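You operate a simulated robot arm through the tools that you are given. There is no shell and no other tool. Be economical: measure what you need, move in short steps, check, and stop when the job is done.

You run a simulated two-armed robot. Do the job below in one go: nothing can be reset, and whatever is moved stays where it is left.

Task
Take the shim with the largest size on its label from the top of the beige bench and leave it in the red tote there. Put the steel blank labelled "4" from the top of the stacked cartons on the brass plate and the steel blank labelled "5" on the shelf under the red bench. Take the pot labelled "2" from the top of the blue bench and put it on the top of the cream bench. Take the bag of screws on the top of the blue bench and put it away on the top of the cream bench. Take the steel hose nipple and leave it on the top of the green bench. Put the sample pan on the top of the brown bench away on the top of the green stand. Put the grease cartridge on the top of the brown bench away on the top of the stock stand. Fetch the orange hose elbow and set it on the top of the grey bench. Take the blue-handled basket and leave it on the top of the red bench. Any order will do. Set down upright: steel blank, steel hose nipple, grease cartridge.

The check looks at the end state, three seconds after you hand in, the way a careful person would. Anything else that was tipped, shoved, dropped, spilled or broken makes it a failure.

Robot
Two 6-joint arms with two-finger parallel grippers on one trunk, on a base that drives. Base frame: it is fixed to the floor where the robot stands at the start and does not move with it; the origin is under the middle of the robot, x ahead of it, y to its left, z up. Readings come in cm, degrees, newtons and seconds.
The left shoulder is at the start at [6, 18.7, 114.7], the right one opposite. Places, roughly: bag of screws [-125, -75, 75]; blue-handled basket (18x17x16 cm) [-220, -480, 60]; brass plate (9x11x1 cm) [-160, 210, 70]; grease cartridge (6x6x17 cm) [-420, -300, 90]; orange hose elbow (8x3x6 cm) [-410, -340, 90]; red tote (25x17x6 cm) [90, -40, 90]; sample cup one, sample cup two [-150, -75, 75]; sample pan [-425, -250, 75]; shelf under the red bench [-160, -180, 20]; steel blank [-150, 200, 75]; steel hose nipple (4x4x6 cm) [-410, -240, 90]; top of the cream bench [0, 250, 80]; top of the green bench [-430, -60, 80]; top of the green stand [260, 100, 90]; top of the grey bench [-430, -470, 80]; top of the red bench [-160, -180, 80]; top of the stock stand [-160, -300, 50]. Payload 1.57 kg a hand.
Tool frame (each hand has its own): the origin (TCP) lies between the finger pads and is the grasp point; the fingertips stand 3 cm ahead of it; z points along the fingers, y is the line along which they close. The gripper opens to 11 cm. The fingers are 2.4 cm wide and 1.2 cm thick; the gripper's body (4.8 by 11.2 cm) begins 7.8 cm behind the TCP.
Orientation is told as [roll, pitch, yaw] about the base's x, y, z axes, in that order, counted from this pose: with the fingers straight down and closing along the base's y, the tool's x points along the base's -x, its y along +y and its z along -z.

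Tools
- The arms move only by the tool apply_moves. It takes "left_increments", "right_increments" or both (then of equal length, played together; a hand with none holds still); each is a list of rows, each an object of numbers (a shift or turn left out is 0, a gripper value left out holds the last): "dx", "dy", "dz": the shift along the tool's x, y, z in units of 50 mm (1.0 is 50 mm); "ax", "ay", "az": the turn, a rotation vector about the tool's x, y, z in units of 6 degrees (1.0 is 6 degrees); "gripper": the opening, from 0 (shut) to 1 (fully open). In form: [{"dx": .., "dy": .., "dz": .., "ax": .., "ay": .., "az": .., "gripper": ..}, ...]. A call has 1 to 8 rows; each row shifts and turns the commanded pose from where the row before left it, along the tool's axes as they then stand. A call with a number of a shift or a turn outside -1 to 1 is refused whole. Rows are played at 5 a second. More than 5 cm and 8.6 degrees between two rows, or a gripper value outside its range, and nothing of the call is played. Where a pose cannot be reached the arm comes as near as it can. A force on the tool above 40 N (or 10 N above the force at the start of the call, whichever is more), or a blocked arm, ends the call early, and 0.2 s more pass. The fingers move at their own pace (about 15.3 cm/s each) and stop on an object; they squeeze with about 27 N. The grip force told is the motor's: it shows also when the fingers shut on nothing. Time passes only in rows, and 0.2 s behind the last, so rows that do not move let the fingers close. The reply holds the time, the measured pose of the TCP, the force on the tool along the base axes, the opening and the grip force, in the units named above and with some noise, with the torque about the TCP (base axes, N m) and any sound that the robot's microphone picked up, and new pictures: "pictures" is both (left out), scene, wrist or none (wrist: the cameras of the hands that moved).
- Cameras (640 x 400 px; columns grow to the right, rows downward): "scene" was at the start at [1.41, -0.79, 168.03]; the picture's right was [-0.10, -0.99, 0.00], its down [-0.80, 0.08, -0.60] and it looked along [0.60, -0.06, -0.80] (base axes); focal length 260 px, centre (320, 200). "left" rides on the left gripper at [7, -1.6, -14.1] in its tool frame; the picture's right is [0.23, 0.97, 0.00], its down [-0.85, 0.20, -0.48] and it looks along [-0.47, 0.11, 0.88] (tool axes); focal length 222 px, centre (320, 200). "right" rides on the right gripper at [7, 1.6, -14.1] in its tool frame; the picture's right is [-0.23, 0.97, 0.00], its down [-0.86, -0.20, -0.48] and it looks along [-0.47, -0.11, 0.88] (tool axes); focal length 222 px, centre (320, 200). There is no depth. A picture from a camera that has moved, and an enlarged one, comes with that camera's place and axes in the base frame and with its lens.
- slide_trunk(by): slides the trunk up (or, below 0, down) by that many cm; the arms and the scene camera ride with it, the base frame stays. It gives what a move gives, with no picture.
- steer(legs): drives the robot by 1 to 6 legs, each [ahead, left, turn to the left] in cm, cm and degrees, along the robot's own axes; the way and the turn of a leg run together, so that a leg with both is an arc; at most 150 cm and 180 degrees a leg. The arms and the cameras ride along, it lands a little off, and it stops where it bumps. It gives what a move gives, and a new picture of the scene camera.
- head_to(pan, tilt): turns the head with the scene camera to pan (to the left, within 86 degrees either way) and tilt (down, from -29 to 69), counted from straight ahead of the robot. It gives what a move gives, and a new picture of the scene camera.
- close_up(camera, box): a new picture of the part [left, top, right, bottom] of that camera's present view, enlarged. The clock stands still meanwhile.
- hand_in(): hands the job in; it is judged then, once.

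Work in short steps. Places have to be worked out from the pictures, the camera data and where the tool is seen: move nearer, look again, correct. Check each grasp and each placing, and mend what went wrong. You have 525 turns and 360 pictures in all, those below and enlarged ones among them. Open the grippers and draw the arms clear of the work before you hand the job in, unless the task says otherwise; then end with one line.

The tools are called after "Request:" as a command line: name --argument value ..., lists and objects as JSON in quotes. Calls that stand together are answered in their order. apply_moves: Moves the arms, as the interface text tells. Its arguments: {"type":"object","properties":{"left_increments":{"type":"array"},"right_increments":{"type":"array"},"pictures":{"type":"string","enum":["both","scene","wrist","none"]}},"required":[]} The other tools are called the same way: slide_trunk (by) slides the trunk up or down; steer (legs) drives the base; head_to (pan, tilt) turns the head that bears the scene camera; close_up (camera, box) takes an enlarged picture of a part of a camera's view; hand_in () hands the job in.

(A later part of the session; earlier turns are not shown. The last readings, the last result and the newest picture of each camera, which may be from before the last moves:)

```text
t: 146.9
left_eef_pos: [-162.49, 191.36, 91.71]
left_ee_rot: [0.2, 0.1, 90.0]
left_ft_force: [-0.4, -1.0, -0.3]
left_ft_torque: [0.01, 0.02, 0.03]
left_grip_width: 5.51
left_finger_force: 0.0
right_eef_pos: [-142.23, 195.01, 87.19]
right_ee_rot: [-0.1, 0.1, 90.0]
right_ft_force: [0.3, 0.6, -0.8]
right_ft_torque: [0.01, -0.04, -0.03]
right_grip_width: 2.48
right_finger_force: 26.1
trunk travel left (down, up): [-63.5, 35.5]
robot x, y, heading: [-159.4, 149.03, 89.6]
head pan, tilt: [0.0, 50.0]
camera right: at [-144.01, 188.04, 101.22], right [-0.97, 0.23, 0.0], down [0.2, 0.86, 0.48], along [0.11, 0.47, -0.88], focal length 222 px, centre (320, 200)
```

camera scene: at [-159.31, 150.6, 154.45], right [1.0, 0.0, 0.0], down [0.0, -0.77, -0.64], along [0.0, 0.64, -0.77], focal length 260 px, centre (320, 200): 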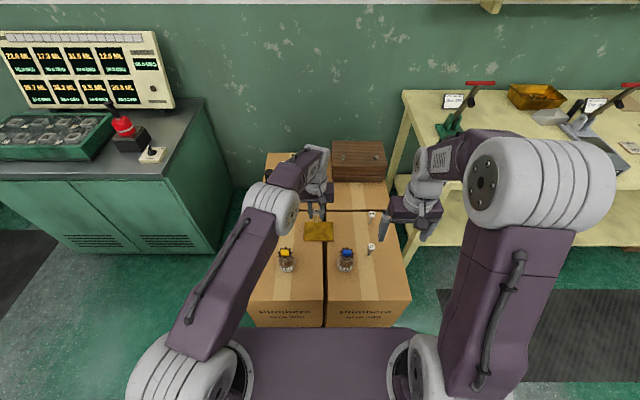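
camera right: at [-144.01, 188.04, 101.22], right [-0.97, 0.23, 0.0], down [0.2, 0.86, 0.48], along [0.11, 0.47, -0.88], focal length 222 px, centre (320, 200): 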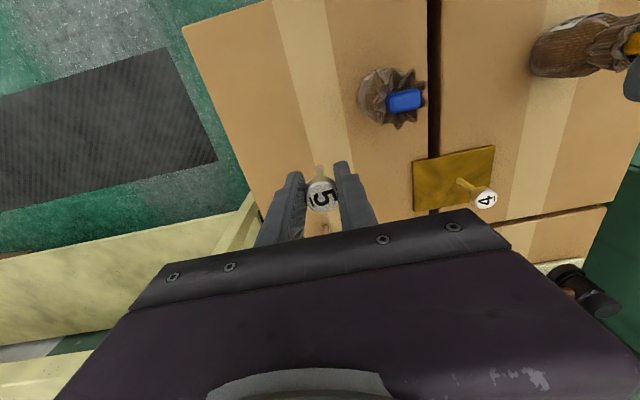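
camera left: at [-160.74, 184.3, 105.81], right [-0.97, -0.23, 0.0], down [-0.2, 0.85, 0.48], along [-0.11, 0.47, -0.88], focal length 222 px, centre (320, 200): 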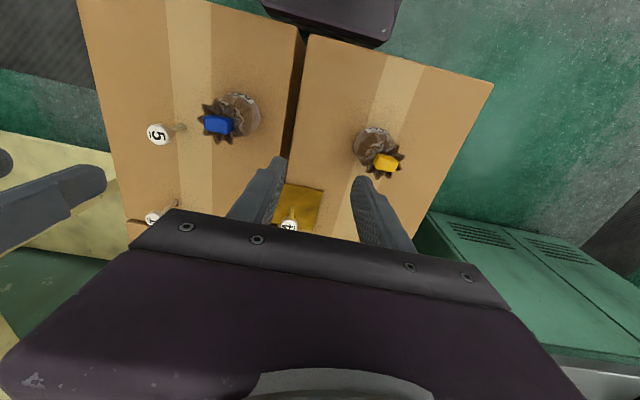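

Blank 5 is held. I raise and draw both hands in, back out to x −64, and drive backward along the aisle toward the red bench, then turn to face it.

Request:
apply_moves --left_increments '[{"dz": -0.6}, {"dz": -0.6, "dx": 0.5}, {"dx": 0.9, "dy": 0.3}, {"dx": 0.9}, {"dx": 0.5}]' --right_increments '[{"dz": -0.8}, {"dz": -0.8}, {"dx": 0.9}, {"dx": 0.9}, {"dx": 0.6}]' --pictures "none"

Request:
steer --legs '[[-10, 0, 0], [0, -95, 0], [-150, 0, 0], [-150, 0, 0], [-14, 0, 0], [0, 0, 90]]'

Request:
head_to --pan 0 --tilt 35

```text
t: 148.1
left_eef_pos: [-163.53, 176.89, 97.94]
left_ee_rot: [0.1, 0.0, 90.0]
left_ft_force: [0.6, -0.6, -0.1]
left_ft_torque: [0.02, 0.01, -0.02]
left_grip_width: 5.48
left_finger_force: 0.1
right_eef_pos: [-141.88, 182.93, 95.03]
right_ee_rot: [0.0, -0.1, 90.0]
right_ft_force: [-0.7, -1.3, -0.7]
right_ft_torque: [0.03, 0.04, 0.0]
right_grip_width: 2.46
right_finger_force: 26.9
trunk travel left (down, up): [-63.5, 35.5]
robot x, y, heading: [-159.14, 148.67, 89.9]
head pan, tilt: [0.0, 50.0]
```

```text
t: 172.8
left_eef_pos: [-94.8, -184.13, 97.84]
left_ee_rot: [0.1, 0.1, -179.5]
left_ft_force: [0.2, 0.0, 0.2]
left_ft_torque: [0.05, 0.0, -0.03]
left_grip_width: 5.51
left_finger_force: 0.0
right_eef_pos: [-100.99, -162.4, 95.09]
right_ee_rot: [0.1, -0.1, -179.4]
right_ft_force: [0.9, 0.6, -1.1]
right_ft_torque: [0.02, -0.03, 0.02]
right_grip_width: 2.47
right_finger_force: 26.7
trunk travel left (down, up): [-63.5, 35.5]
robot x, y, heading: [-66.5, -179.59, -179.3]
head pan, tilt: [0.0, 50.0]
camera scene: at [-68.28, -179.54, 154.45], right [-0.01, 1.0, 0.0], down [0.77, 0.01, -0.64], along [-0.64, -0.01, -0.77], focal length 260 px, centre (320, 200)
```

scene: 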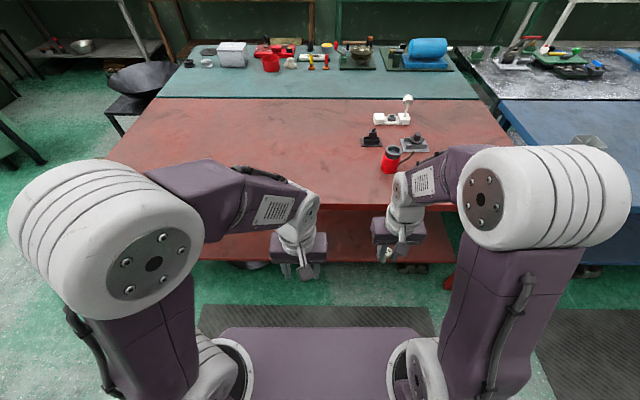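

```text
t: 173.6
left_eef_pos: [-94.71, -184.17, 97.79]
left_ee_rot: [0.1, 0.0, -179.4]
left_ft_force: [-0.2, -0.6, -0.2]
left_ft_torque: [-0.01, -0.03, -0.01]
left_grip_width: 5.48
left_finger_force: 0.0
right_eef_pos: [-100.85, -162.5, 94.97]
right_ee_rot: [0.0, 0.0, -179.4]
right_ft_force: [0.4, -0.1, -0.1]
right_ft_torque: [-0.04, 0.03, 0.01]
right_grip_width: 2.47
right_finger_force: 27.3
trunk travel left (down, up): [-63.5, 35.5]
robot x, y, heading: [-66.49, -179.62, -179.4]
head pan, tilt: [0.0, 35.0]
camera scene: at [-69.38, -179.56, 156.61], right [-0.01, 1.0, 0.0], down [0.57, 0.01, -0.82], along [-0.82, -0.01, -0.57], focal length 260 px, centre (320, 200)
```

scene: 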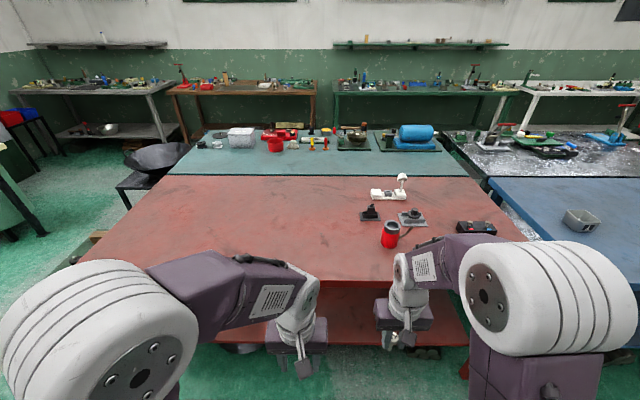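

The bench front is at x≈−124; the shelf below is set back a little. I lower the trunk 46 cm here, clear of the bench, and look at the shelf.

Request:
slide_trunk --by -46

Request:
head_to --pan 0 --tilt 45

Request:
close_up --camera "right" --box '[0, 0, 640, 400]'

```text
refused: -46 is not a number from -40 to 40
```

```text
t: 174.3
left_eef_pos: [-94.78, -184.02, 97.75]
left_ee_rot: [0.1, 0.0, -179.4]
left_ft_force: [0.2, 0.4, 0.3]
left_ft_torque: [0.0, 0.02, 0.0]
left_grip_width: 5.52
left_finger_force: 0.0
right_eef_pos: [-100.99, -162.47, 94.95]
right_ee_rot: [0.0, 0.0, -179.4]
right_ft_force: [0.5, -0.1, 0.2]
right_ft_torque: [-0.04, -0.05, -0.03]
right_grip_width: 2.48
right_finger_force: 26.9
trunk travel left (down, up): [-63.5, 35.5]
robot x, y, heading: [-66.77, -179.52, -179.5]
head pan, tilt: [0.0, 45.0]
camera scene: at [-68.71, -179.55, 155.14], right [-0.01, 1.0, 0.0], down [0.71, 0.01, -0.71], along [-0.71, -0.01, -0.71], focal length 260 px, centre (320, 200)
```

scene: 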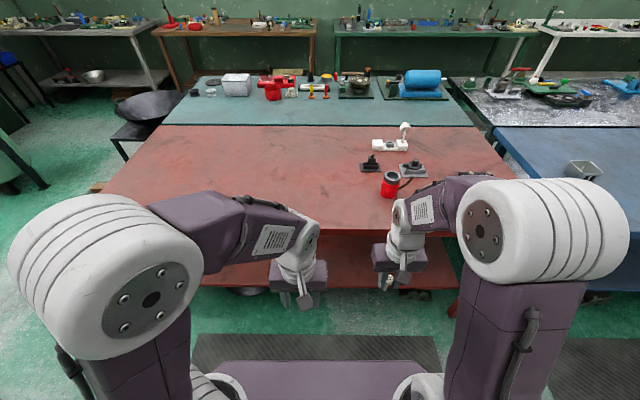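

```text
1.00 times, centred on (320, 200) of right
camera zoom: at [-94.09, -164.05, 109.11], right [-0.22, -0.98, 0.0], down [-0.86, 0.19, 0.48], along [-0.47, 0.1, -0.88], focal length 222 px, centre (320, 200)
```

zoom: 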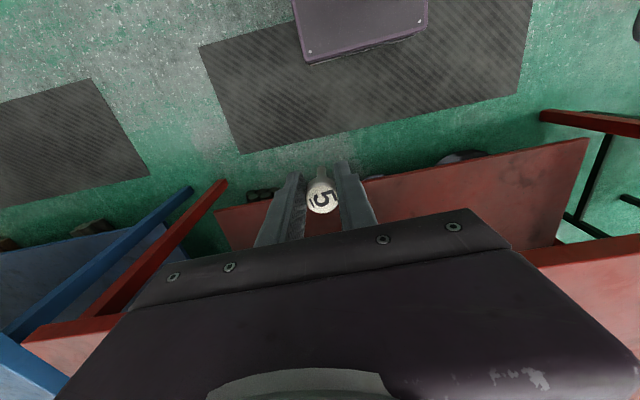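

A slide is limited to 40 cm; I lower by 40 and look.

Request:
slide_trunk --by -40

Request:
head_to --pan 0 --tilt 35

Request:
close_up --camera "right" --box '[0, 0, 640, 400]'

```text
t: 178.1
left_eef_pos: [-94.8, -184.13, 57.74]
left_ee_rot: [0.0, -0.1, -179.4]
left_ft_force: [0.0, -1.1, -0.1]
left_ft_torque: [0.01, 0.02, 0.01]
left_grip_width: 5.52
left_finger_force: 0.0
right_eef_pos: [-101.01, -162.51, 55.01]
right_ee_rot: [0.1, 0.0, -179.5]
right_ft_force: [0.0, 0.1, -1.2]
right_ft_torque: [0.02, 0.03, -0.01]
right_grip_width: 2.46
right_finger_force: 26.8
trunk travel left (down, up): [-23.5, 75.5]
robot x, y, heading: [-66.61, -179.36, -179.3]
head pan, tilt: [0.0, 45.0]
```

```text
t: 178.8
left_eef_pos: [-94.68, -183.98, 57.81]
left_ee_rot: [0.1, -0.1, -179.3]
left_ft_force: [0.0, 0.2, 0.6]
left_ft_torque: [0.0, 0.02, -0.02]
left_grip_width: 5.5
left_finger_force: 0.0
right_eef_pos: [-100.93, -162.43, 55.0]
right_ee_rot: [0.0, 0.0, -179.4]
right_ft_force: [-0.1, 0.5, -0.6]
right_ft_torque: [0.01, 0.01, -0.01]
right_grip_width: 2.48
right_finger_force: 27.0
trunk travel left (down, up): [-23.5, 75.5]
robot x, y, heading: [-66.32, -179.36, -179.5]
head pan, tilt: [0.0, 35.0]
camera scene: at [-69.38, -179.56, 116.61], right [-0.01, 1.0, 0.0], down [0.57, 0.01, -0.82], along [-0.82, -0.01, -0.57], focal length 260 px, centre (320, 200)
```

scene: 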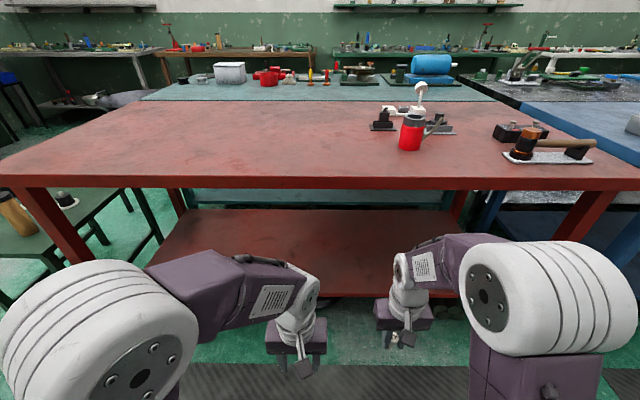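

```text
1.00 times, centred on (320, 200) of right
camera zoom: at [-94.09, -164.05, 69.11], right [-0.22, -0.98, 0.0], down [-0.86, 0.19, 0.48], along [-0.47, 0.1, -0.88], focal length 222 px, centre (320, 200)
```

zoom: 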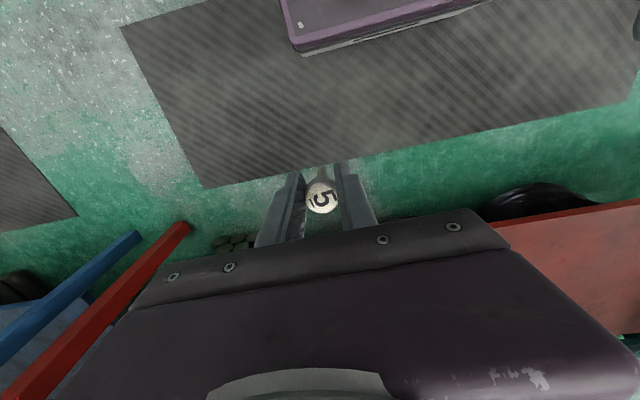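

Triangulation puts the shelf top at z≈23, its front at x≈−136, and the bench top front at x −124. I lower the trunk 22 more so the elbows stay under the bench top, raise both hands a little, then drive ahead.

Request:
slide_trunk --by -22

Request:
apply_moves --left_increments '[{"dz": -0.5}, {"dz": -0.5}, {"dx": 0.5}]' --right_increments '[{"dz": -0.4}, {"dz": -0.4}, {}]' --pictures "scene"

```text
t: 181.2
left_eef_pos: [-94.79, -184.06, 35.84]
left_ee_rot: [0.2, 0.0, -179.5]
left_ft_force: [-0.4, 1.2, -0.2]
left_ft_torque: [0.03, 0.03, 0.0]
left_grip_width: 5.53
left_finger_force: 0.1
right_eef_pos: [-100.95, -162.33, 33.03]
right_ee_rot: [0.0, 0.0, -179.4]
right_ft_force: [0.1, -0.5, -1.2]
right_ft_torque: [-0.02, -0.03, 0.01]
right_grip_width: 2.48
right_finger_force: 26.9
trunk travel left (down, up): [-1.5, 97.5]
robot x, y, heading: [-66.81, -179.54, -179.2]
head pan, tilt: [0.0, 35.0]
```

```text
t: 182.0
left_eef_pos: [-92.55, -183.81, 40.89]
left_ee_rot: [0.1, -0.1, -179.4]
left_ft_force: [-0.5, -0.3, 0.0]
left_ft_torque: [-0.01, -0.02, -0.05]
left_grip_width: 5.51
left_finger_force: 0.0
right_eef_pos: [-100.98, -162.47, 37.17]
right_ee_rot: [0.0, 0.0, -179.4]
right_ft_force: [-0.7, 0.2, -0.9]
right_ft_torque: [-0.03, -0.02, 0.02]
right_grip_width: 2.46
right_finger_force: 26.9
trunk travel left (down, up): [-1.5, 97.5]
robot x, y, heading: [-66.86, -179.25, -179.5]
head pan, tilt: [0.0, 35.0]
camera scene: at [-69.38, -179.56, 94.62], right [-0.01, 1.0, 0.0], down [0.57, 0.01, -0.82], along [-0.82, -0.01, -0.57], focal length 260 px, centre (320, 200)
```

scene: 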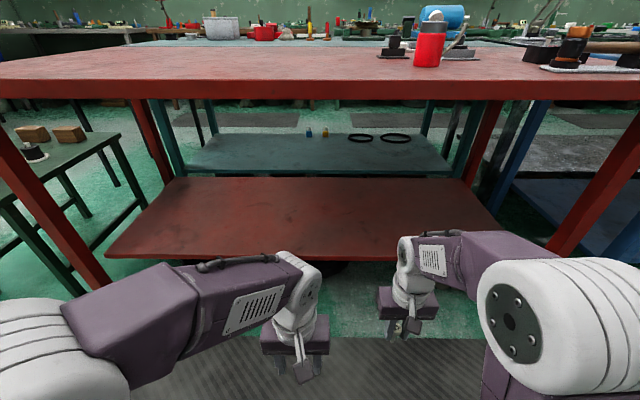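

Clear under the bench. I drive ahead 36 cm.

Request:
steer --legs '[[36, 0, 0]]'

Request:
close_up --camera "right" --box '[0, 0, 640, 400]'

```text
t: 184.3
left_eef_pos: [-129.15, -183.86, 40.83]
left_ee_rot: [0.1, 0.0, -179.9]
left_ft_force: [-0.8, 0.4, -0.4]
left_ft_torque: [-0.02, -0.05, -0.02]
left_grip_width: 5.47
left_finger_force: 0.0
right_eef_pos: [-137.62, -162.48, 37.15]
right_ee_rot: [0.0, 0.0, -179.9]
right_ft_force: [0.7, 0.1, -0.4]
right_ft_torque: [-0.02, 0.0, 0.02]
right_grip_width: 2.45
right_finger_force: 27.6
trunk travel left (down, up): [-1.5, 97.5]
robot x, y, heading: [-103.67, -179.69, -179.7]
head pan, tilt: [0.0, 35.0]
camera scene: at [-106.1, -179.82, 94.62], right [0.0, 1.0, 0.0], down [0.57, 0.0, -0.82], along [-0.82, 0.0, -0.57], focal length 260 px, centre (320, 200)
```

scene: 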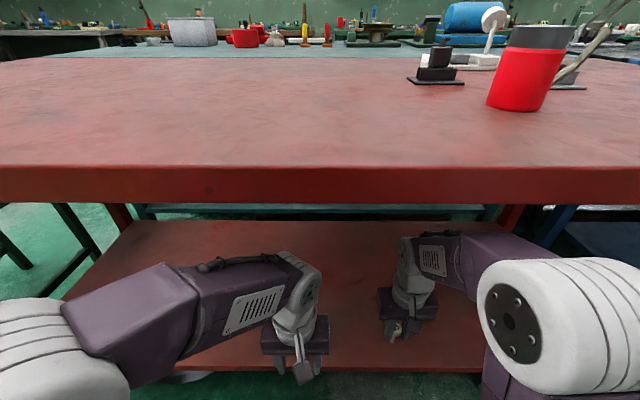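

```text
1.00 times, centred on (320, 200) of right
camera zoom: at [-130.72, -164.14, 51.24], right [-0.22, -0.97, 0.0], down [-0.86, 0.2, 0.48], along [-0.47, 0.11, -0.88], focal length 222 px, centre (320, 200)
```

zoom: 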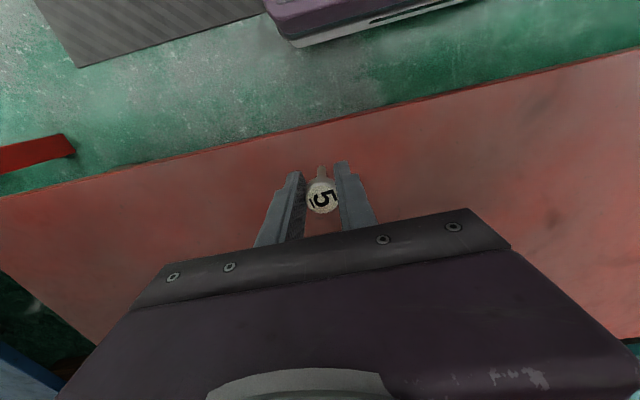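

Hand is over the shelf (front at −135.8). I go 6.5 cm deeper and lower to z about 30.

Request:
apply_moves --right_increments '[{"dx": -0.65}, {"dx": -0.65}, {"dz": 0.5}, {"dz": 0.5}, {"dz": 0.4}, {}]' --pictures "wrist"

```text
t: 185.7
left_eef_pos: [-129.11, -183.98, 40.87]
left_ee_rot: [0.0, -0.1, -179.7]
left_ft_force: [-1.0, 0.2, 0.1]
left_ft_torque: [-0.05, -0.01, -0.02]
left_grip_width: 5.52
left_finger_force: 0.0
right_eef_pos: [-144.14, -162.43, 30.34]
right_ee_rot: [-0.1, -0.2, -179.8]
right_ft_force: [-1.5, -0.1, 21.0]
right_ft_torque: [0.02, 0.26, -0.04]
right_grip_width: 2.5
right_finger_force: 26.9
trunk travel left (down, up): [-1.5, 97.5]
robot x, y, heading: [-103.53, -179.97, -179.7]
head pan, tilt: [0.0, 35.0]
camera right: at [-137.15, -164.05, 44.32], right [-0.22, -0.97, 0.0], down [-0.85, 0.2, 0.48], along [-0.47, 0.11, -0.88], focal length 222 px, centre (320, 200)
```

right: 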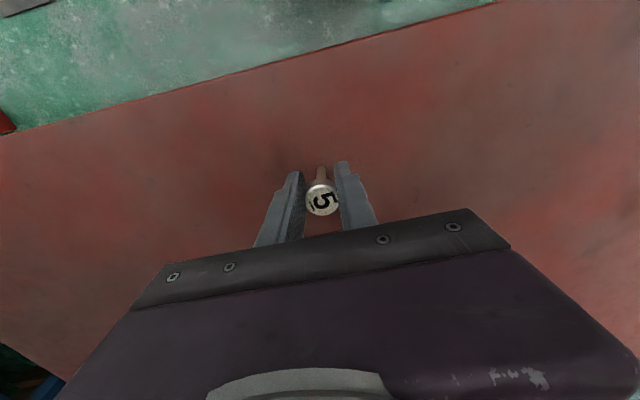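

Already in contact (21 N). I relieve the pressure and check the force.

Request:
apply_moves --right_increments '[{"dz": -0.04}, {}]' --pictures "none"

```text
t: 186.3
left_eef_pos: [-129.13, -183.92, 40.77]
left_ee_rot: [0.1, 0.0, -179.8]
left_ft_force: [-0.6, 0.1, -0.7]
left_ft_torque: [-0.01, 0.0, -0.01]
left_grip_width: 5.49
left_finger_force: 0.1
right_eef_pos: [-144.01, -162.4, 30.28]
right_ee_rot: [0.0, 0.1, -179.8]
right_ft_force: [-1.5, 0.2, 2.3]
right_ft_torque: [-0.04, 0.09, 0.0]
right_grip_width: 2.47
right_finger_force: 27.3
trunk travel left (down, up): [-1.5, 97.5]
robot x, y, heading: [-103.65, -179.58, -179.8]
head pan, tilt: [0.0, 35.0]
```

Just touching (2 N). Open and lift clear.

Request:
apply_moves --right_increments '[{"gripper": 0.45}, {}, {"dz": -0.3}, {"dz": -0.7}, {"dz": -0.6}, {}]' --pictures "wrist"

```text
t: 187.7
left_eef_pos: [-129.18, -184.01, 40.76]
left_ee_rot: [0.1, 0.0, -179.7]
left_ft_force: [-0.3, 0.6, -0.1]
left_ft_torque: [-0.01, -0.01, -0.01]
left_grip_width: 5.52
left_finger_force: 0.0
right_eef_pos: [-143.95, -162.47, 38.35]
right_ee_rot: [0.0, 0.0, -179.8]
right_ft_force: [0.2, 0.1, -0.4]
right_ft_torque: [0.02, -0.03, -0.02]
right_grip_width: 4.92
right_finger_force: 0.2
trunk travel left (down, up): [-1.5, 97.5]
robot x, y, heading: [-103.6, -179.75, -179.7]
head pan, tilt: [0.0, 35.0]
camera right: at [-137.0, -164.12, 52.53], right [-0.22, -0.97, 0.0], down [-0.86, 0.2, 0.48], along [-0.47, 0.11, -0.88], focal length 222 px, centre (320, 200)
```

right: 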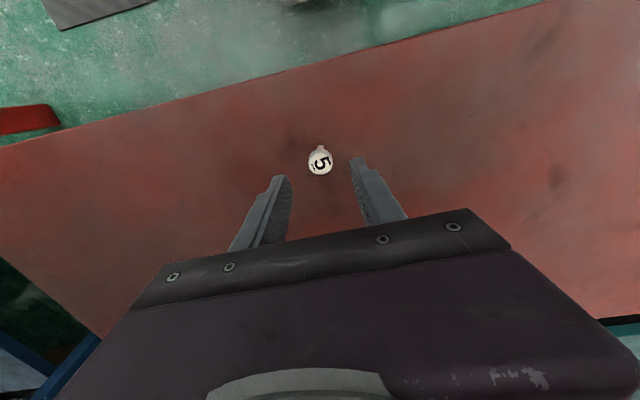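

Blank 5 stands on the shelf. I back out 45 cm, raise the trunk and look left for the route to the brown bench.

Request:
steer --legs '[[-45, 0, 0]]'

Request:
slide_trunk --by 40

Request:
slide_trunk --by 36

Request:
head_to --pan 60 --tilt 20

Request:
head_to --pan 10 --tilt 15

```text
t: 190.4
left_eef_pos: [-84.54, -183.75, 40.79]
left_ee_rot: [0.1, 0.1, -179.7]
left_ft_force: [0.1, -0.3, 0.1]
left_ft_torque: [-0.02, -0.02, 0.04]
left_grip_width: 5.49
left_finger_force: 0.1
right_eef_pos: [-99.12, -162.39, 38.41]
right_ee_rot: [0.0, 0.1, -179.7]
right_ft_force: [-0.1, 0.0, 0.5]
right_ft_torque: [0.01, -0.02, 0.01]
right_grip_width: 4.94
right_finger_force: 0.1
trunk travel left (down, up): [-1.5, 97.5]
robot x, y, heading: [-58.89, -179.58, -179.8]
head pan, tilt: [0.0, 35.0]
camera scene: at [-61.44, -179.57, 94.62], right [-0.01, 1.0, 0.0], down [0.57, 0.0, -0.82], along [-0.82, -0.01, -0.57], focal length 260 px, centre (320, 200)
```

scene: 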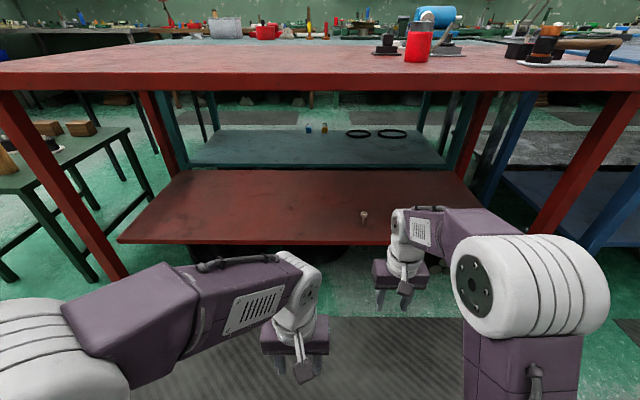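

```text
t: 194.2
left_eef_pos: [-84.51, -183.89, 80.86]
left_ee_rot: [0.1, 0.0, -179.6]
left_ft_force: [0.3, 0.6, 0.3]
left_ft_torque: [0.05, -0.02, 0.0]
left_grip_width: 5.48
left_finger_force: 0.0
right_eef_pos: [-99.3, -162.32, 78.42]
right_ee_rot: [0.0, 0.0, -179.6]
right_ft_force: [0.6, -0.4, 0.5]
right_ft_torque: [0.03, 0.0, -0.03]
right_grip_width: 4.94
right_finger_force: 0.1
trunk travel left (down, up): [-41.5, 57.5]
robot x, y, heading: [-58.49, -179.5, -180.0]
head pan, tilt: [0.0, 35.0]
```

```text
t: 197.7
left_eef_pos: [-84.49, -183.77, 116.77]
left_ee_rot: [0.1, 0.0, -179.6]
left_ft_force: [-0.1, -0.5, -0.5]
left_ft_torque: [0.05, -0.02, 0.0]
left_grip_width: 5.49
left_finger_force: 0.0
right_eef_pos: [-99.22, -162.38, 114.35]
right_ee_rot: [0.0, 0.0, -179.6]
right_ft_force: [0.1, 0.4, -0.5]
right_ft_torque: [0.03, 0.03, 0.01]
right_grip_width: 4.97
right_finger_force: 0.1
trunk travel left (down, up): [-77.5, 21.5]
robot x, y, heading: [-58.74, -179.36, -179.6]
head pan, tilt: [0.0, 35.0]
```

```text
t: 199.0
left_eef_pos: [-84.58, -183.71, 116.7]
left_ee_rot: [0.1, 0.0, -179.7]
left_ft_force: [0.4, -0.5, -0.5]
left_ft_torque: [0.03, 0.03, -0.02]
left_grip_width: 5.5
left_finger_force: 0.0
right_eef_pos: [-99.28, -162.45, 114.31]
right_ee_rot: [0.1, 0.0, -179.6]
right_ft_force: [-0.5, 0.7, 0.1]
right_ft_torque: [-0.05, 0.01, 0.0]
right_grip_width: 4.95
right_finger_force: 0.1
trunk travel left (down, up): [-77.5, 21.5]
robot x, y, heading: [-58.93, -179.81, -179.6]
head pan, tilt: [60.0, 20.0]
camera scene: at [-57.24, -187.6, 173.0], right [-0.87, 0.49, 0.0], down [0.17, 0.3, -0.94], along [-0.46, -0.82, -0.34], focal length 260 px, centre (320, 200)
```

scene: 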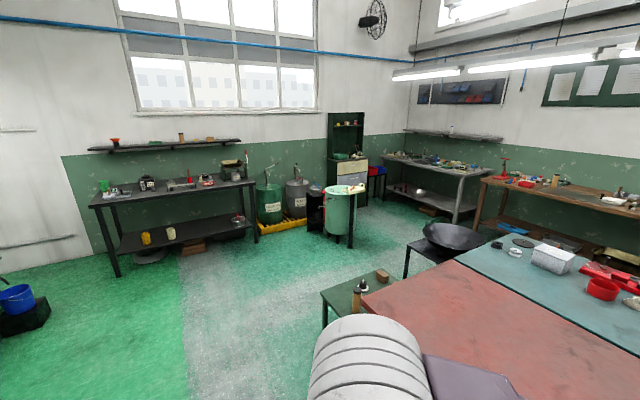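

```text
t: 200.2
left_eef_pos: [-84.54, -183.76, 116.65]
left_ee_rot: [0.2, 0.0, -179.6]
left_ft_force: [0.7, 1.5, -0.2]
left_ft_torque: [-0.01, 0.02, -0.02]
left_grip_width: 5.48
left_finger_force: 0.0
right_eef_pos: [-99.34, -162.33, 114.32]
right_ee_rot: [0.0, 0.1, -179.5]
right_ft_force: [0.1, -0.9, -0.5]
right_ft_torque: [-0.02, 0.0, 0.02]
right_grip_width: 4.91
right_finger_force: 0.1
trunk travel left (down, up): [-77.5, 21.5]
robot x, y, heading: [-58.72, -179.69, -180.0]
head pan, tilt: [10.0, 15.0]
camera scene: at [-61.82, -181.21, 173.82], right [-0.18, 0.98, 0.0], down [0.25, 0.05, -0.97], along [-0.95, -0.18, -0.26], focal length 260 px, centre (320, 200)
```

scene: 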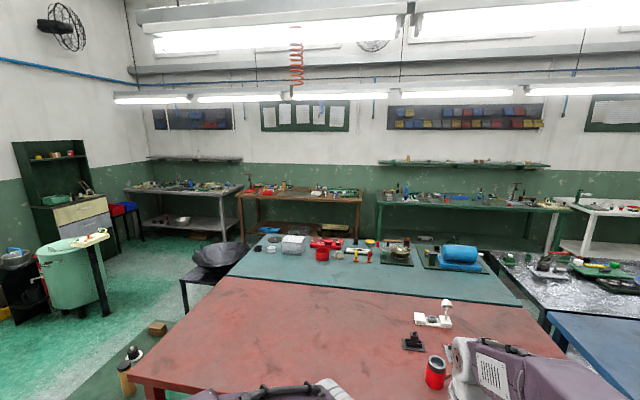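

The south passage by the drum is too narrow, so I take the north route: sideways to y≈130, then ahead into the rear aisle.

Request:
steer --legs '[[0, -150, 0], [0, -150, 0], [0, -12, 0]]'

```text
t: 215.7
left_eef_pos: [-87.83, 132.69, 116.71]
left_ee_rot: [0.0, 0.1, -179.9]
left_ft_force: [-0.1, -0.5, -0.2]
left_ft_torque: [-0.01, -0.01, 0.03]
left_grip_width: 5.5
left_finger_force: 0.0
right_eef_pos: [-102.36, 154.19, 114.44]
right_ee_rot: [-0.1, 0.0, -179.8]
right_ft_force: [0.2, -0.5, 0.2]
right_ft_torque: [0.05, 0.0, -0.01]
right_grip_width: 4.96
right_finger_force: 0.0
trunk travel left (down, up): [-77.5, 21.5]
robot x, y, heading: [-61.86, 136.84, -180.0]
head pan, tilt: [10.0, 15.0]
camera scene: at [-65.05, 135.06, 173.82], right [-0.18, 0.98, 0.0], down [0.25, 0.05, -0.97], along [-0.95, -0.17, -0.26], focal length 260 px, centre (320, 200)
```

scene: 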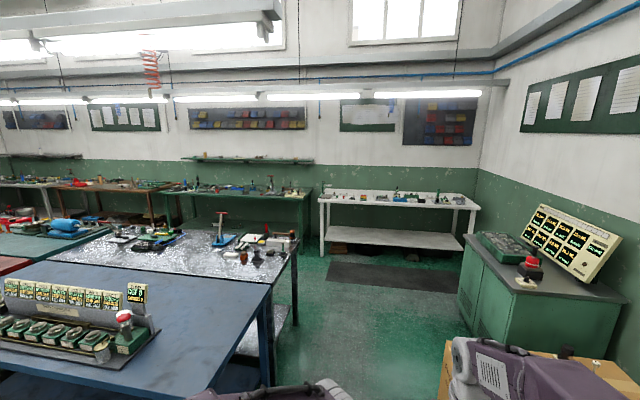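

Corridor between blue bench (y 75) and cartons (y 178) is clear; I drive ahead along y≈127 to x −328.

Request:
steer --legs '[[0, 10, 0], [150, 0, 0], [116, 0, 0]]'

Request:
head_to --pan 50 --tilt 25

```text
t: 229.4
left_eef_pos: [-353.35, 123.24, 116.87]
left_ee_rot: [0.1, 0.0, 179.6]
left_ft_force: [0.4, -0.4, 0.4]
left_ft_torque: [-0.02, 0.0, -0.02]
left_grip_width: 5.48
left_finger_force: 0.0
right_eef_pos: [-367.79, 144.85, 114.41]
right_ee_rot: [-0.1, 0.0, 179.6]
right_ft_force: [0.2, -0.3, -0.7]
right_ft_torque: [0.0, 0.0, 0.0]
right_grip_width: 4.96
right_finger_force: 0.0
trunk travel left (down, up): [-77.5, 21.5]
robot x, y, heading: [-327.47, 126.63, 179.5]
head pan, tilt: [10.0, 15.0]
camera scene: at [-330.58, 125.51, 173.82], right [-0.17, 0.99, 0.0], down [0.25, 0.04, -0.97], along [-0.95, -0.16, -0.26], focal length 260 px, centre (320, 200)
```

scene: 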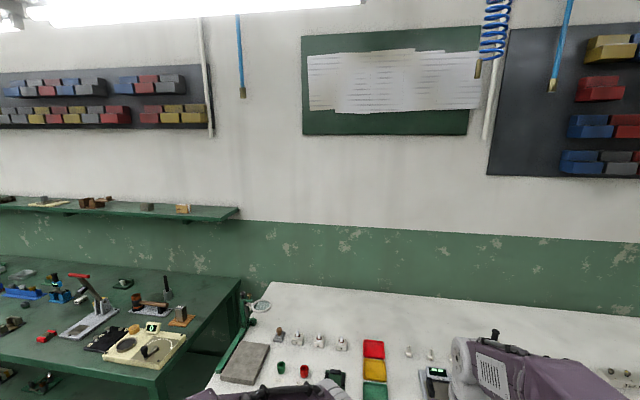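

```text
t: 230.4
left_eef_pos: [-353.37, 123.2, 116.78]
left_ee_rot: [0.1, 0.0, 179.6]
left_ft_force: [0.2, -1.0, -0.3]
left_ft_torque: [-0.01, 0.02, 0.03]
left_grip_width: 5.5
left_finger_force: 0.1
right_eef_pos: [-367.73, 144.94, 114.24]
right_ee_rot: [-0.1, 0.0, 179.7]
right_ft_force: [0.4, -0.1, 0.3]
right_ft_torque: [0.02, -0.02, 0.01]
right_grip_width: 4.94
right_finger_force: 0.1
trunk travel left (down, up): [-77.5, 21.5]
robot x, y, heading: [-327.19, 126.73, 179.6]
head pan, tilt: [50.0, 25.0]
camera scene: at [-327.39, 120.06, 172.2], right [-0.76, 0.65, 0.0], down [0.27, 0.32, -0.91], along [-0.59, -0.69, -0.42], focal length 260 px, centre (320, 200)
```

scene: 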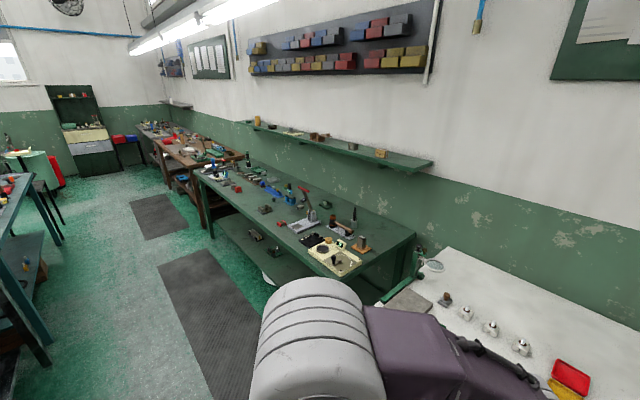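

The aisle is clear. I drive sideways down the aisle, past the green bench, to y about −180, then look.

Request:
steer --legs '[[0, 150, 0], [0, 150, 0]]'

Request:
head_to --pan 25 --tilt 30

```text
t: 244.9
left_eef_pos: [-345.93, -178.5, 116.78]
left_ee_rot: [0.1, 0.0, -176.9]
left_ft_force: [-0.5, 0.9, -0.3]
left_ft_torque: [-0.01, -0.01, -0.05]
left_grip_width: 5.51
left_finger_force: 0.1
right_eef_pos: [-361.67, -157.86, 114.35]
right_ee_rot: [0.0, 0.0, -176.9]
right_ft_force: [-0.1, -0.6, 0.2]
right_ft_torque: [0.02, -0.03, 0.03]
right_grip_width: 4.96
right_finger_force: 0.2
trunk travel left (down, up): [-77.5, 21.5]
robot x, y, heading: [-320.39, -173.04, -176.9]
head pan, tilt: [50.0, 25.0]
camera scene: at [-319.76, -180.2, 172.2], right [-0.8, 0.6, 0.0], down [0.25, 0.34, -0.91], along [-0.54, -0.72, -0.42], focal length 260 px, centre (320, 200)
```

scene: 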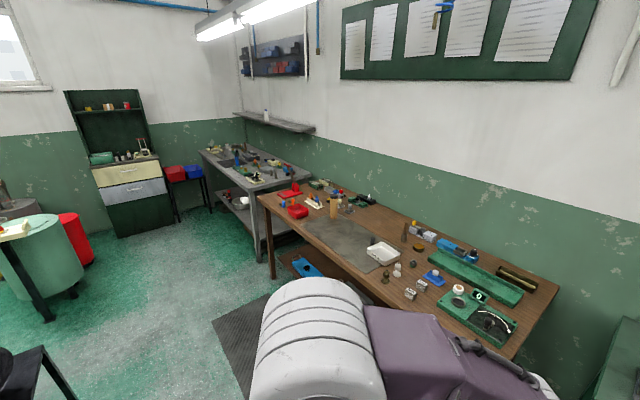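

```text
t: 245.8
left_eef_pos: [-345.87, -178.65, 116.8]
left_ee_rot: [0.1, 0.0, -176.9]
left_ft_force: [-0.3, -0.7, 0.9]
left_ft_torque: [0.01, -0.04, 0.0]
left_grip_width: 5.49
left_finger_force: 0.0
right_eef_pos: [-361.6, -157.79, 114.47]
right_ee_rot: [-0.2, 0.0, -176.9]
right_ft_force: [-0.2, 0.8, 0.3]
right_ft_torque: [0.01, 0.0, -0.03]
right_grip_width: 4.97
right_finger_force: 0.0
trunk travel left (down, up): [-77.5, 21.5]
robot x, y, heading: [-320.26, -173.2, -176.6]
head pan, tilt: [25.0, 30.0]
camera scene: at [-322.19, -177.16, 171.4], right [-0.47, 0.88, 0.0], down [0.44, 0.24, -0.87], along [-0.76, -0.41, -0.5], focal length 260 px, centre (320, 200)
```

scene: 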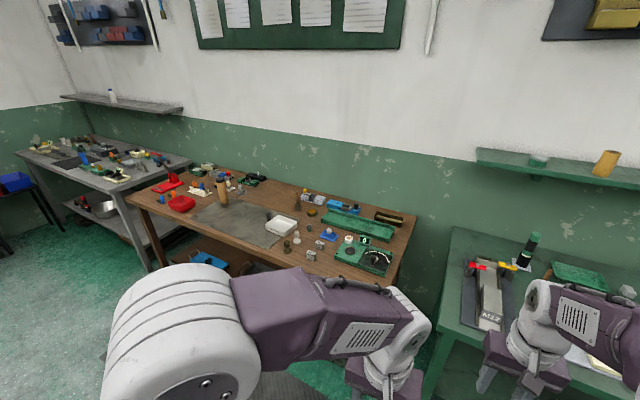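

Request:
close_up --camera "scene" --box '[120, 155, 420, 285]'

Request:
close_up --camera "scene" --box '[400, 220, 640, 390]'

```text
2.13 times, centred on (270, 220) of scene
camera zoom: at [-322.19, -177.16, 171.4], right [-0.47, 0.88, 0.0], down [0.44, 0.24, -0.87], along [-0.76, -0.41, -0.5], focal length 556 px, centre (427, 157)
```

zoom: 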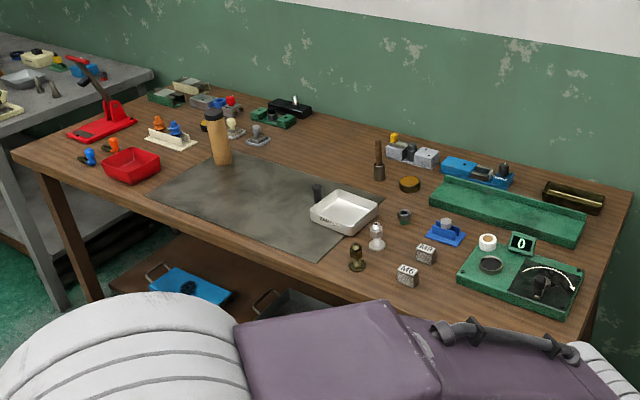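

```text
2.35 times, centred on (520, 305) of scene
camera zoom: at [-322.19, -177.16, 171.4], right [-0.47, 0.88, 0.0], down [0.44, 0.24, -0.87], along [-0.76, -0.41, -0.5], focal length 613 px, centre (-151, -47)
```

zoom: 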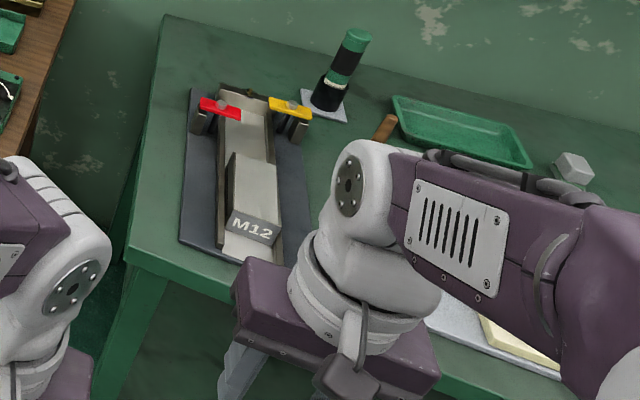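

I can see the silver hose nipple (≈−408, −237), sample pan (≈−415, −252), tan grease cartridge (≈−420, −300) and orange elbow (≈−410, −339). I square up and move to y≈−256, closer.

Request:
steer --legs '[[0, 0, -3.1], [0, 83, 0], [25, 0, 0]]'

Request:
head_to --pan 0 --tilt 45

```text
t: 252.0
left_eef_pos: [-371.76, -258.42, 116.92]
left_ee_rot: [0.1, -0.2, 179.5]
left_ft_force: [0.4, 0.1, -0.4]
left_ft_torque: [-0.02, 0.01, -0.01]
left_grip_width: 5.51
left_finger_force: 0.0
right_eef_pos: [-386.21, -236.74, 114.44]
right_ee_rot: [0.0, 0.0, 179.5]
right_ft_force: [-0.6, -0.2, 0.1]
right_ft_torque: [-0.03, -0.03, 0.0]
right_grip_width: 4.95
right_finger_force: 0.1
trunk travel left (down, up): [-77.5, 21.5]
robot x, y, heading: [-345.96, -254.71, 179.4]
head pan, tilt: [25.0, 30.0]
camera scene: at [-348.04, -258.47, 171.4], right [-0.41, 0.91, 0.0], down [0.45, 0.21, -0.87], along [-0.79, -0.36, -0.5], focal length 260 px, centre (320, 200)
```

scene: 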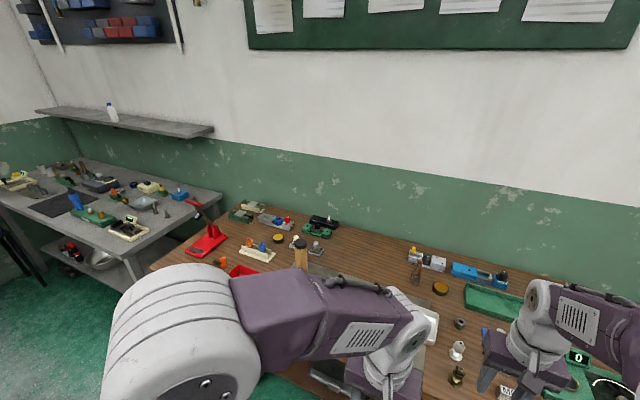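

```text
t: 252.9
left_eef_pos: [-371.89, -258.41, 116.81]
left_ee_rot: [0.1, 0.0, 179.5]
left_ft_force: [-0.3, 0.3, 0.2]
left_ft_torque: [0.0, -0.01, 0.04]
left_grip_width: 5.51
left_finger_force: 0.0
right_eef_pos: [-386.27, -236.77, 114.44]
right_ee_rot: [-0.1, 0.0, 179.5]
right_ft_force: [-0.6, 1.6, 0.3]
right_ft_torque: [0.0, -0.02, 0.04]
right_grip_width: 4.95
right_finger_force: 0.1
trunk travel left (down, up): [-77.5, 21.5]
robot x, y, heading: [-346.27, -254.63, 179.5]
head pan, tilt: [0.0, 45.0]
camera scene: at [-348.18, -254.64, 169.14], right [0.01, 1.0, 0.0], down [0.71, -0.01, -0.71], along [-0.71, 0.01, -0.71], focal length 260 px, centre (320, 200)
```

scene: 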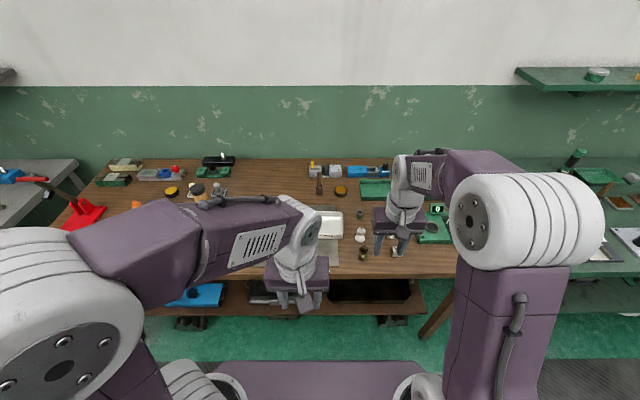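

I advance 20 cm and view with the right wrist camera.

Request:
steer --legs '[[20, 0, 0]]'

Request:
close_up --camera "right" --box '[0, 0, 640, 400]'

Request:
close_up --camera "left" --box '[0, 0, 640, 400]'

```text
t: 254.5
left_eef_pos: [-391.64, -258.47, 116.81]
left_ee_rot: [0.1, 0.0, 179.9]
left_ft_force: [-0.2, 1.2, -0.3]
left_ft_torque: [0.02, 0.01, -0.02]
left_grip_width: 5.49
left_finger_force: 0.2
right_eef_pos: [-406.18, -236.98, 114.64]
right_ee_rot: [0.0, -0.1, 179.9]
right_ft_force: [-0.4, -0.4, 0.5]
right_ft_torque: [-0.01, 0.03, 0.02]
right_grip_width: 4.94
right_finger_force: 0.0
trunk travel left (down, up): [-77.5, 21.5]
robot x, y, heading: [-366.11, -254.69, 179.8]
head pan, tilt: [0.0, 45.0]
camera scene: at [-367.77, -254.55, 169.14], right [0.0, 1.0, 0.0], down [0.71, 0.0, -0.71], along [-0.71, 0.0, -0.71], focal length 260 px, centre (320, 200)
```

scene: 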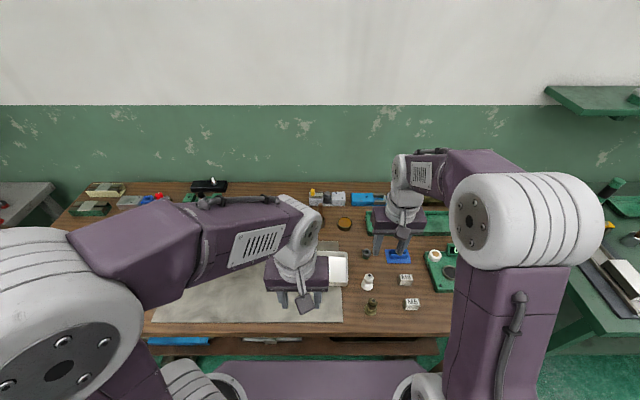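

```text
1.00 times, centred on (320, 200) of right
camera zoom: at [-399.32, -238.64, 128.58], right [-0.23, -0.97, 0.0], down [-0.85, 0.2, 0.48], along [-0.47, 0.11, -0.88], focal length 222 px, centre (320, 200)
```

zoom: 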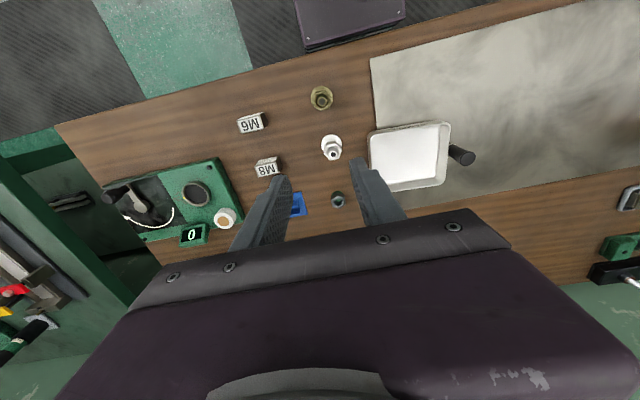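

```text
1.00 times, centred on (320, 200) of left
camera zoom: at [-384.65, -257.0, 130.99], right [0.23, -0.97, 0.0], down [-0.85, -0.2, 0.48], along [-0.47, -0.11, -0.88], focal length 222 px, centre (320, 200)
```

zoom: 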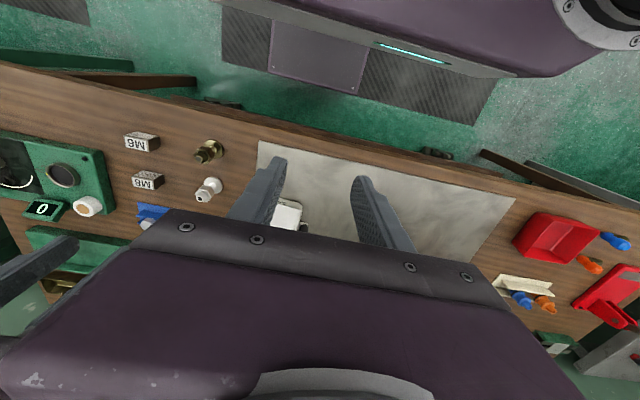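

I zoom in on the three fittings to tell which is the steel nipple.

Request:
close_up --camera "right" --box '[270, 70, 398, 220]'

Request:
close_up --camera "scene" --box '[330, 220, 460, 330]'

Request:
close_up --camera "left" --box '[490, 200, 640, 330]'

```text
2.67 times, centred on (334, 145) of right
camera zoom: at [-399.32, -238.64, 128.58], right [-0.23, -0.97, 0.0], down [-0.85, 0.2, 0.48], along [-0.47, 0.11, -0.88], focal length 592 px, centre (283, 347)
```

zoom: 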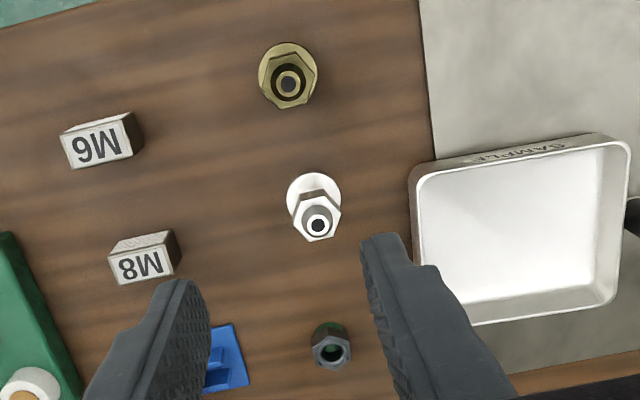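

```text
3.64 times, centred on (395, 275) of scene
camera zoom: at [-367.77, -254.55, 169.14], right [0.0, 1.0, 0.0], down [0.71, 0.0, -0.71], along [-0.71, 0.0, -0.71], focal length 947 px, centre (47, -73)
```

zoom: 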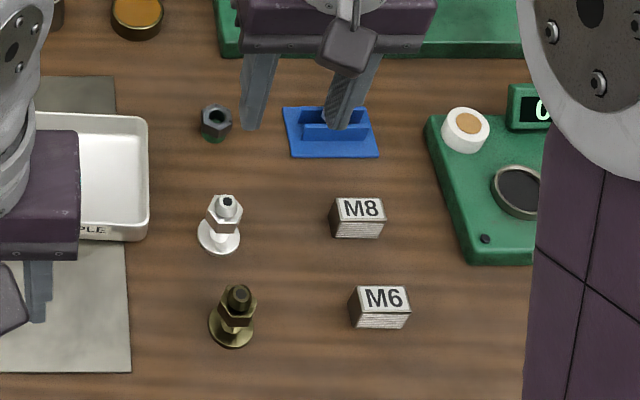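

```text
3.08 times, centred on (565, 265) of left
camera zoom: at [-384.65, -257.0, 130.99], right [0.23, -0.97, 0.0], down [-0.85, -0.2, 0.48], along [-0.47, -0.11, -0.88], focal length 684 px, centre (-434, 0)
```

zoom: 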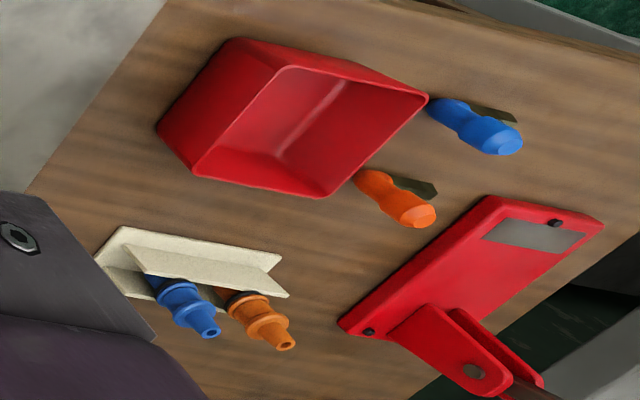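

The silver fitting with the round flange is the steel nipple, at about (−411, −238), bench top z≈83. I move over it and descend to z 95.

Request:
apply_moves --right_increments '[{"dx": -0.48, "dy": 0.12, "gripper": 0.5}, {"dx": -0.48, "dy": 0.12}, {"dz": 0.9}, {"dz": 0.9}, {"dz": 0.9}, {"dz": 0.9}, {}]' --pictures "wrist"

```text
t: 256.1
left_eef_pos: [-391.88, -258.52, 116.94]
left_ee_rot: [0.2, 0.0, 179.9]
left_ft_force: [0.2, 0.1, 0.2]
left_ft_torque: [-0.02, 0.01, -0.01]
left_grip_width: 5.47
left_finger_force: 0.2
right_eef_pos: [-411.18, -237.98, 96.32]
right_ee_rot: [-0.1, 0.1, 179.8]
right_ft_force: [-0.6, -0.1, 0.1]
right_ft_torque: [0.01, 0.04, 0.0]
right_grip_width: 5.5
right_finger_force: 0.0
trunk travel left (down, up): [-77.5, 21.5]
robot x, y, heading: [-365.86, -254.34, 180.0]
head pan, tilt: [0.0, 45.0]
camera right: at [-404.31, -239.55, 110.35], right [-0.23, -0.97, 0.0], down [-0.85, 0.2, 0.48], along [-0.47, 0.11, -0.88], focal length 222 px, centre (320, 200)
```

right: 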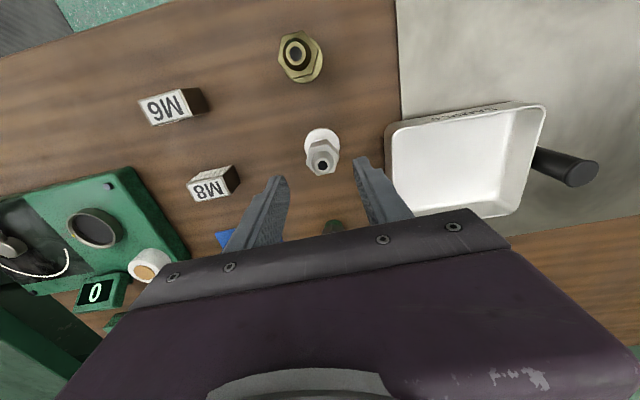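

Aligned with the nipple's axis. I descend to z 87.4.

Request:
apply_moves --right_increments '[{"dz": 0.8}, {"dz": 0.7}, {"dz": 0.28}, {}]' --pictures "wrist"

```text
t: 256.9
left_eef_pos: [-391.77, -258.47, 116.88]
left_ee_rot: [0.1, -0.1, 179.8]
left_ft_force: [-0.4, 0.4, 0.2]
left_ft_torque: [-0.02, -0.03, 0.0]
left_grip_width: 5.53
left_finger_force: 0.0
right_eef_pos: [-411.36, -238.02, 88.01]
right_ee_rot: [-0.1, 0.0, 180.0]
right_ft_force: [8.8, -0.3, 19.2]
right_ft_torque: [-0.58, -0.04, 0.13]
right_grip_width: 5.51
right_finger_force: 0.5
trunk travel left (down, up): [-77.5, 21.5]
robot x, y, heading: [-366.2, -254.35, 179.7]
head pan, tilt: [0.0, 45.0]
stopped in row 4 (right hand): the force on the tool passed its limit (the readings are from after the stop); the commanded pose is now the measured one
camera right: at [-404.45, -239.8, 102.09], right [-0.23, -0.97, 0.0], down [-0.85, 0.2, 0.48], along [-0.47, 0.11, -0.88], focal length 222 px, centre (320, 200)
```

right: 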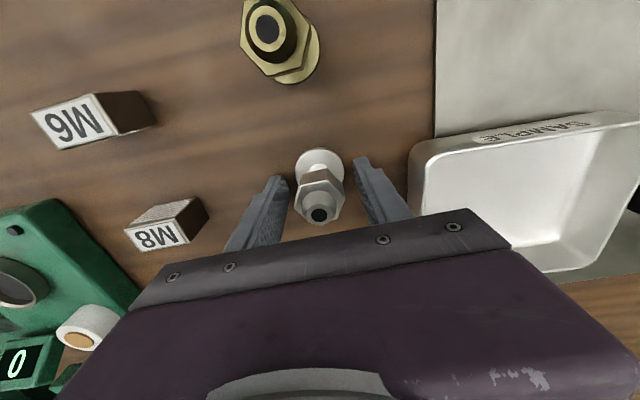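

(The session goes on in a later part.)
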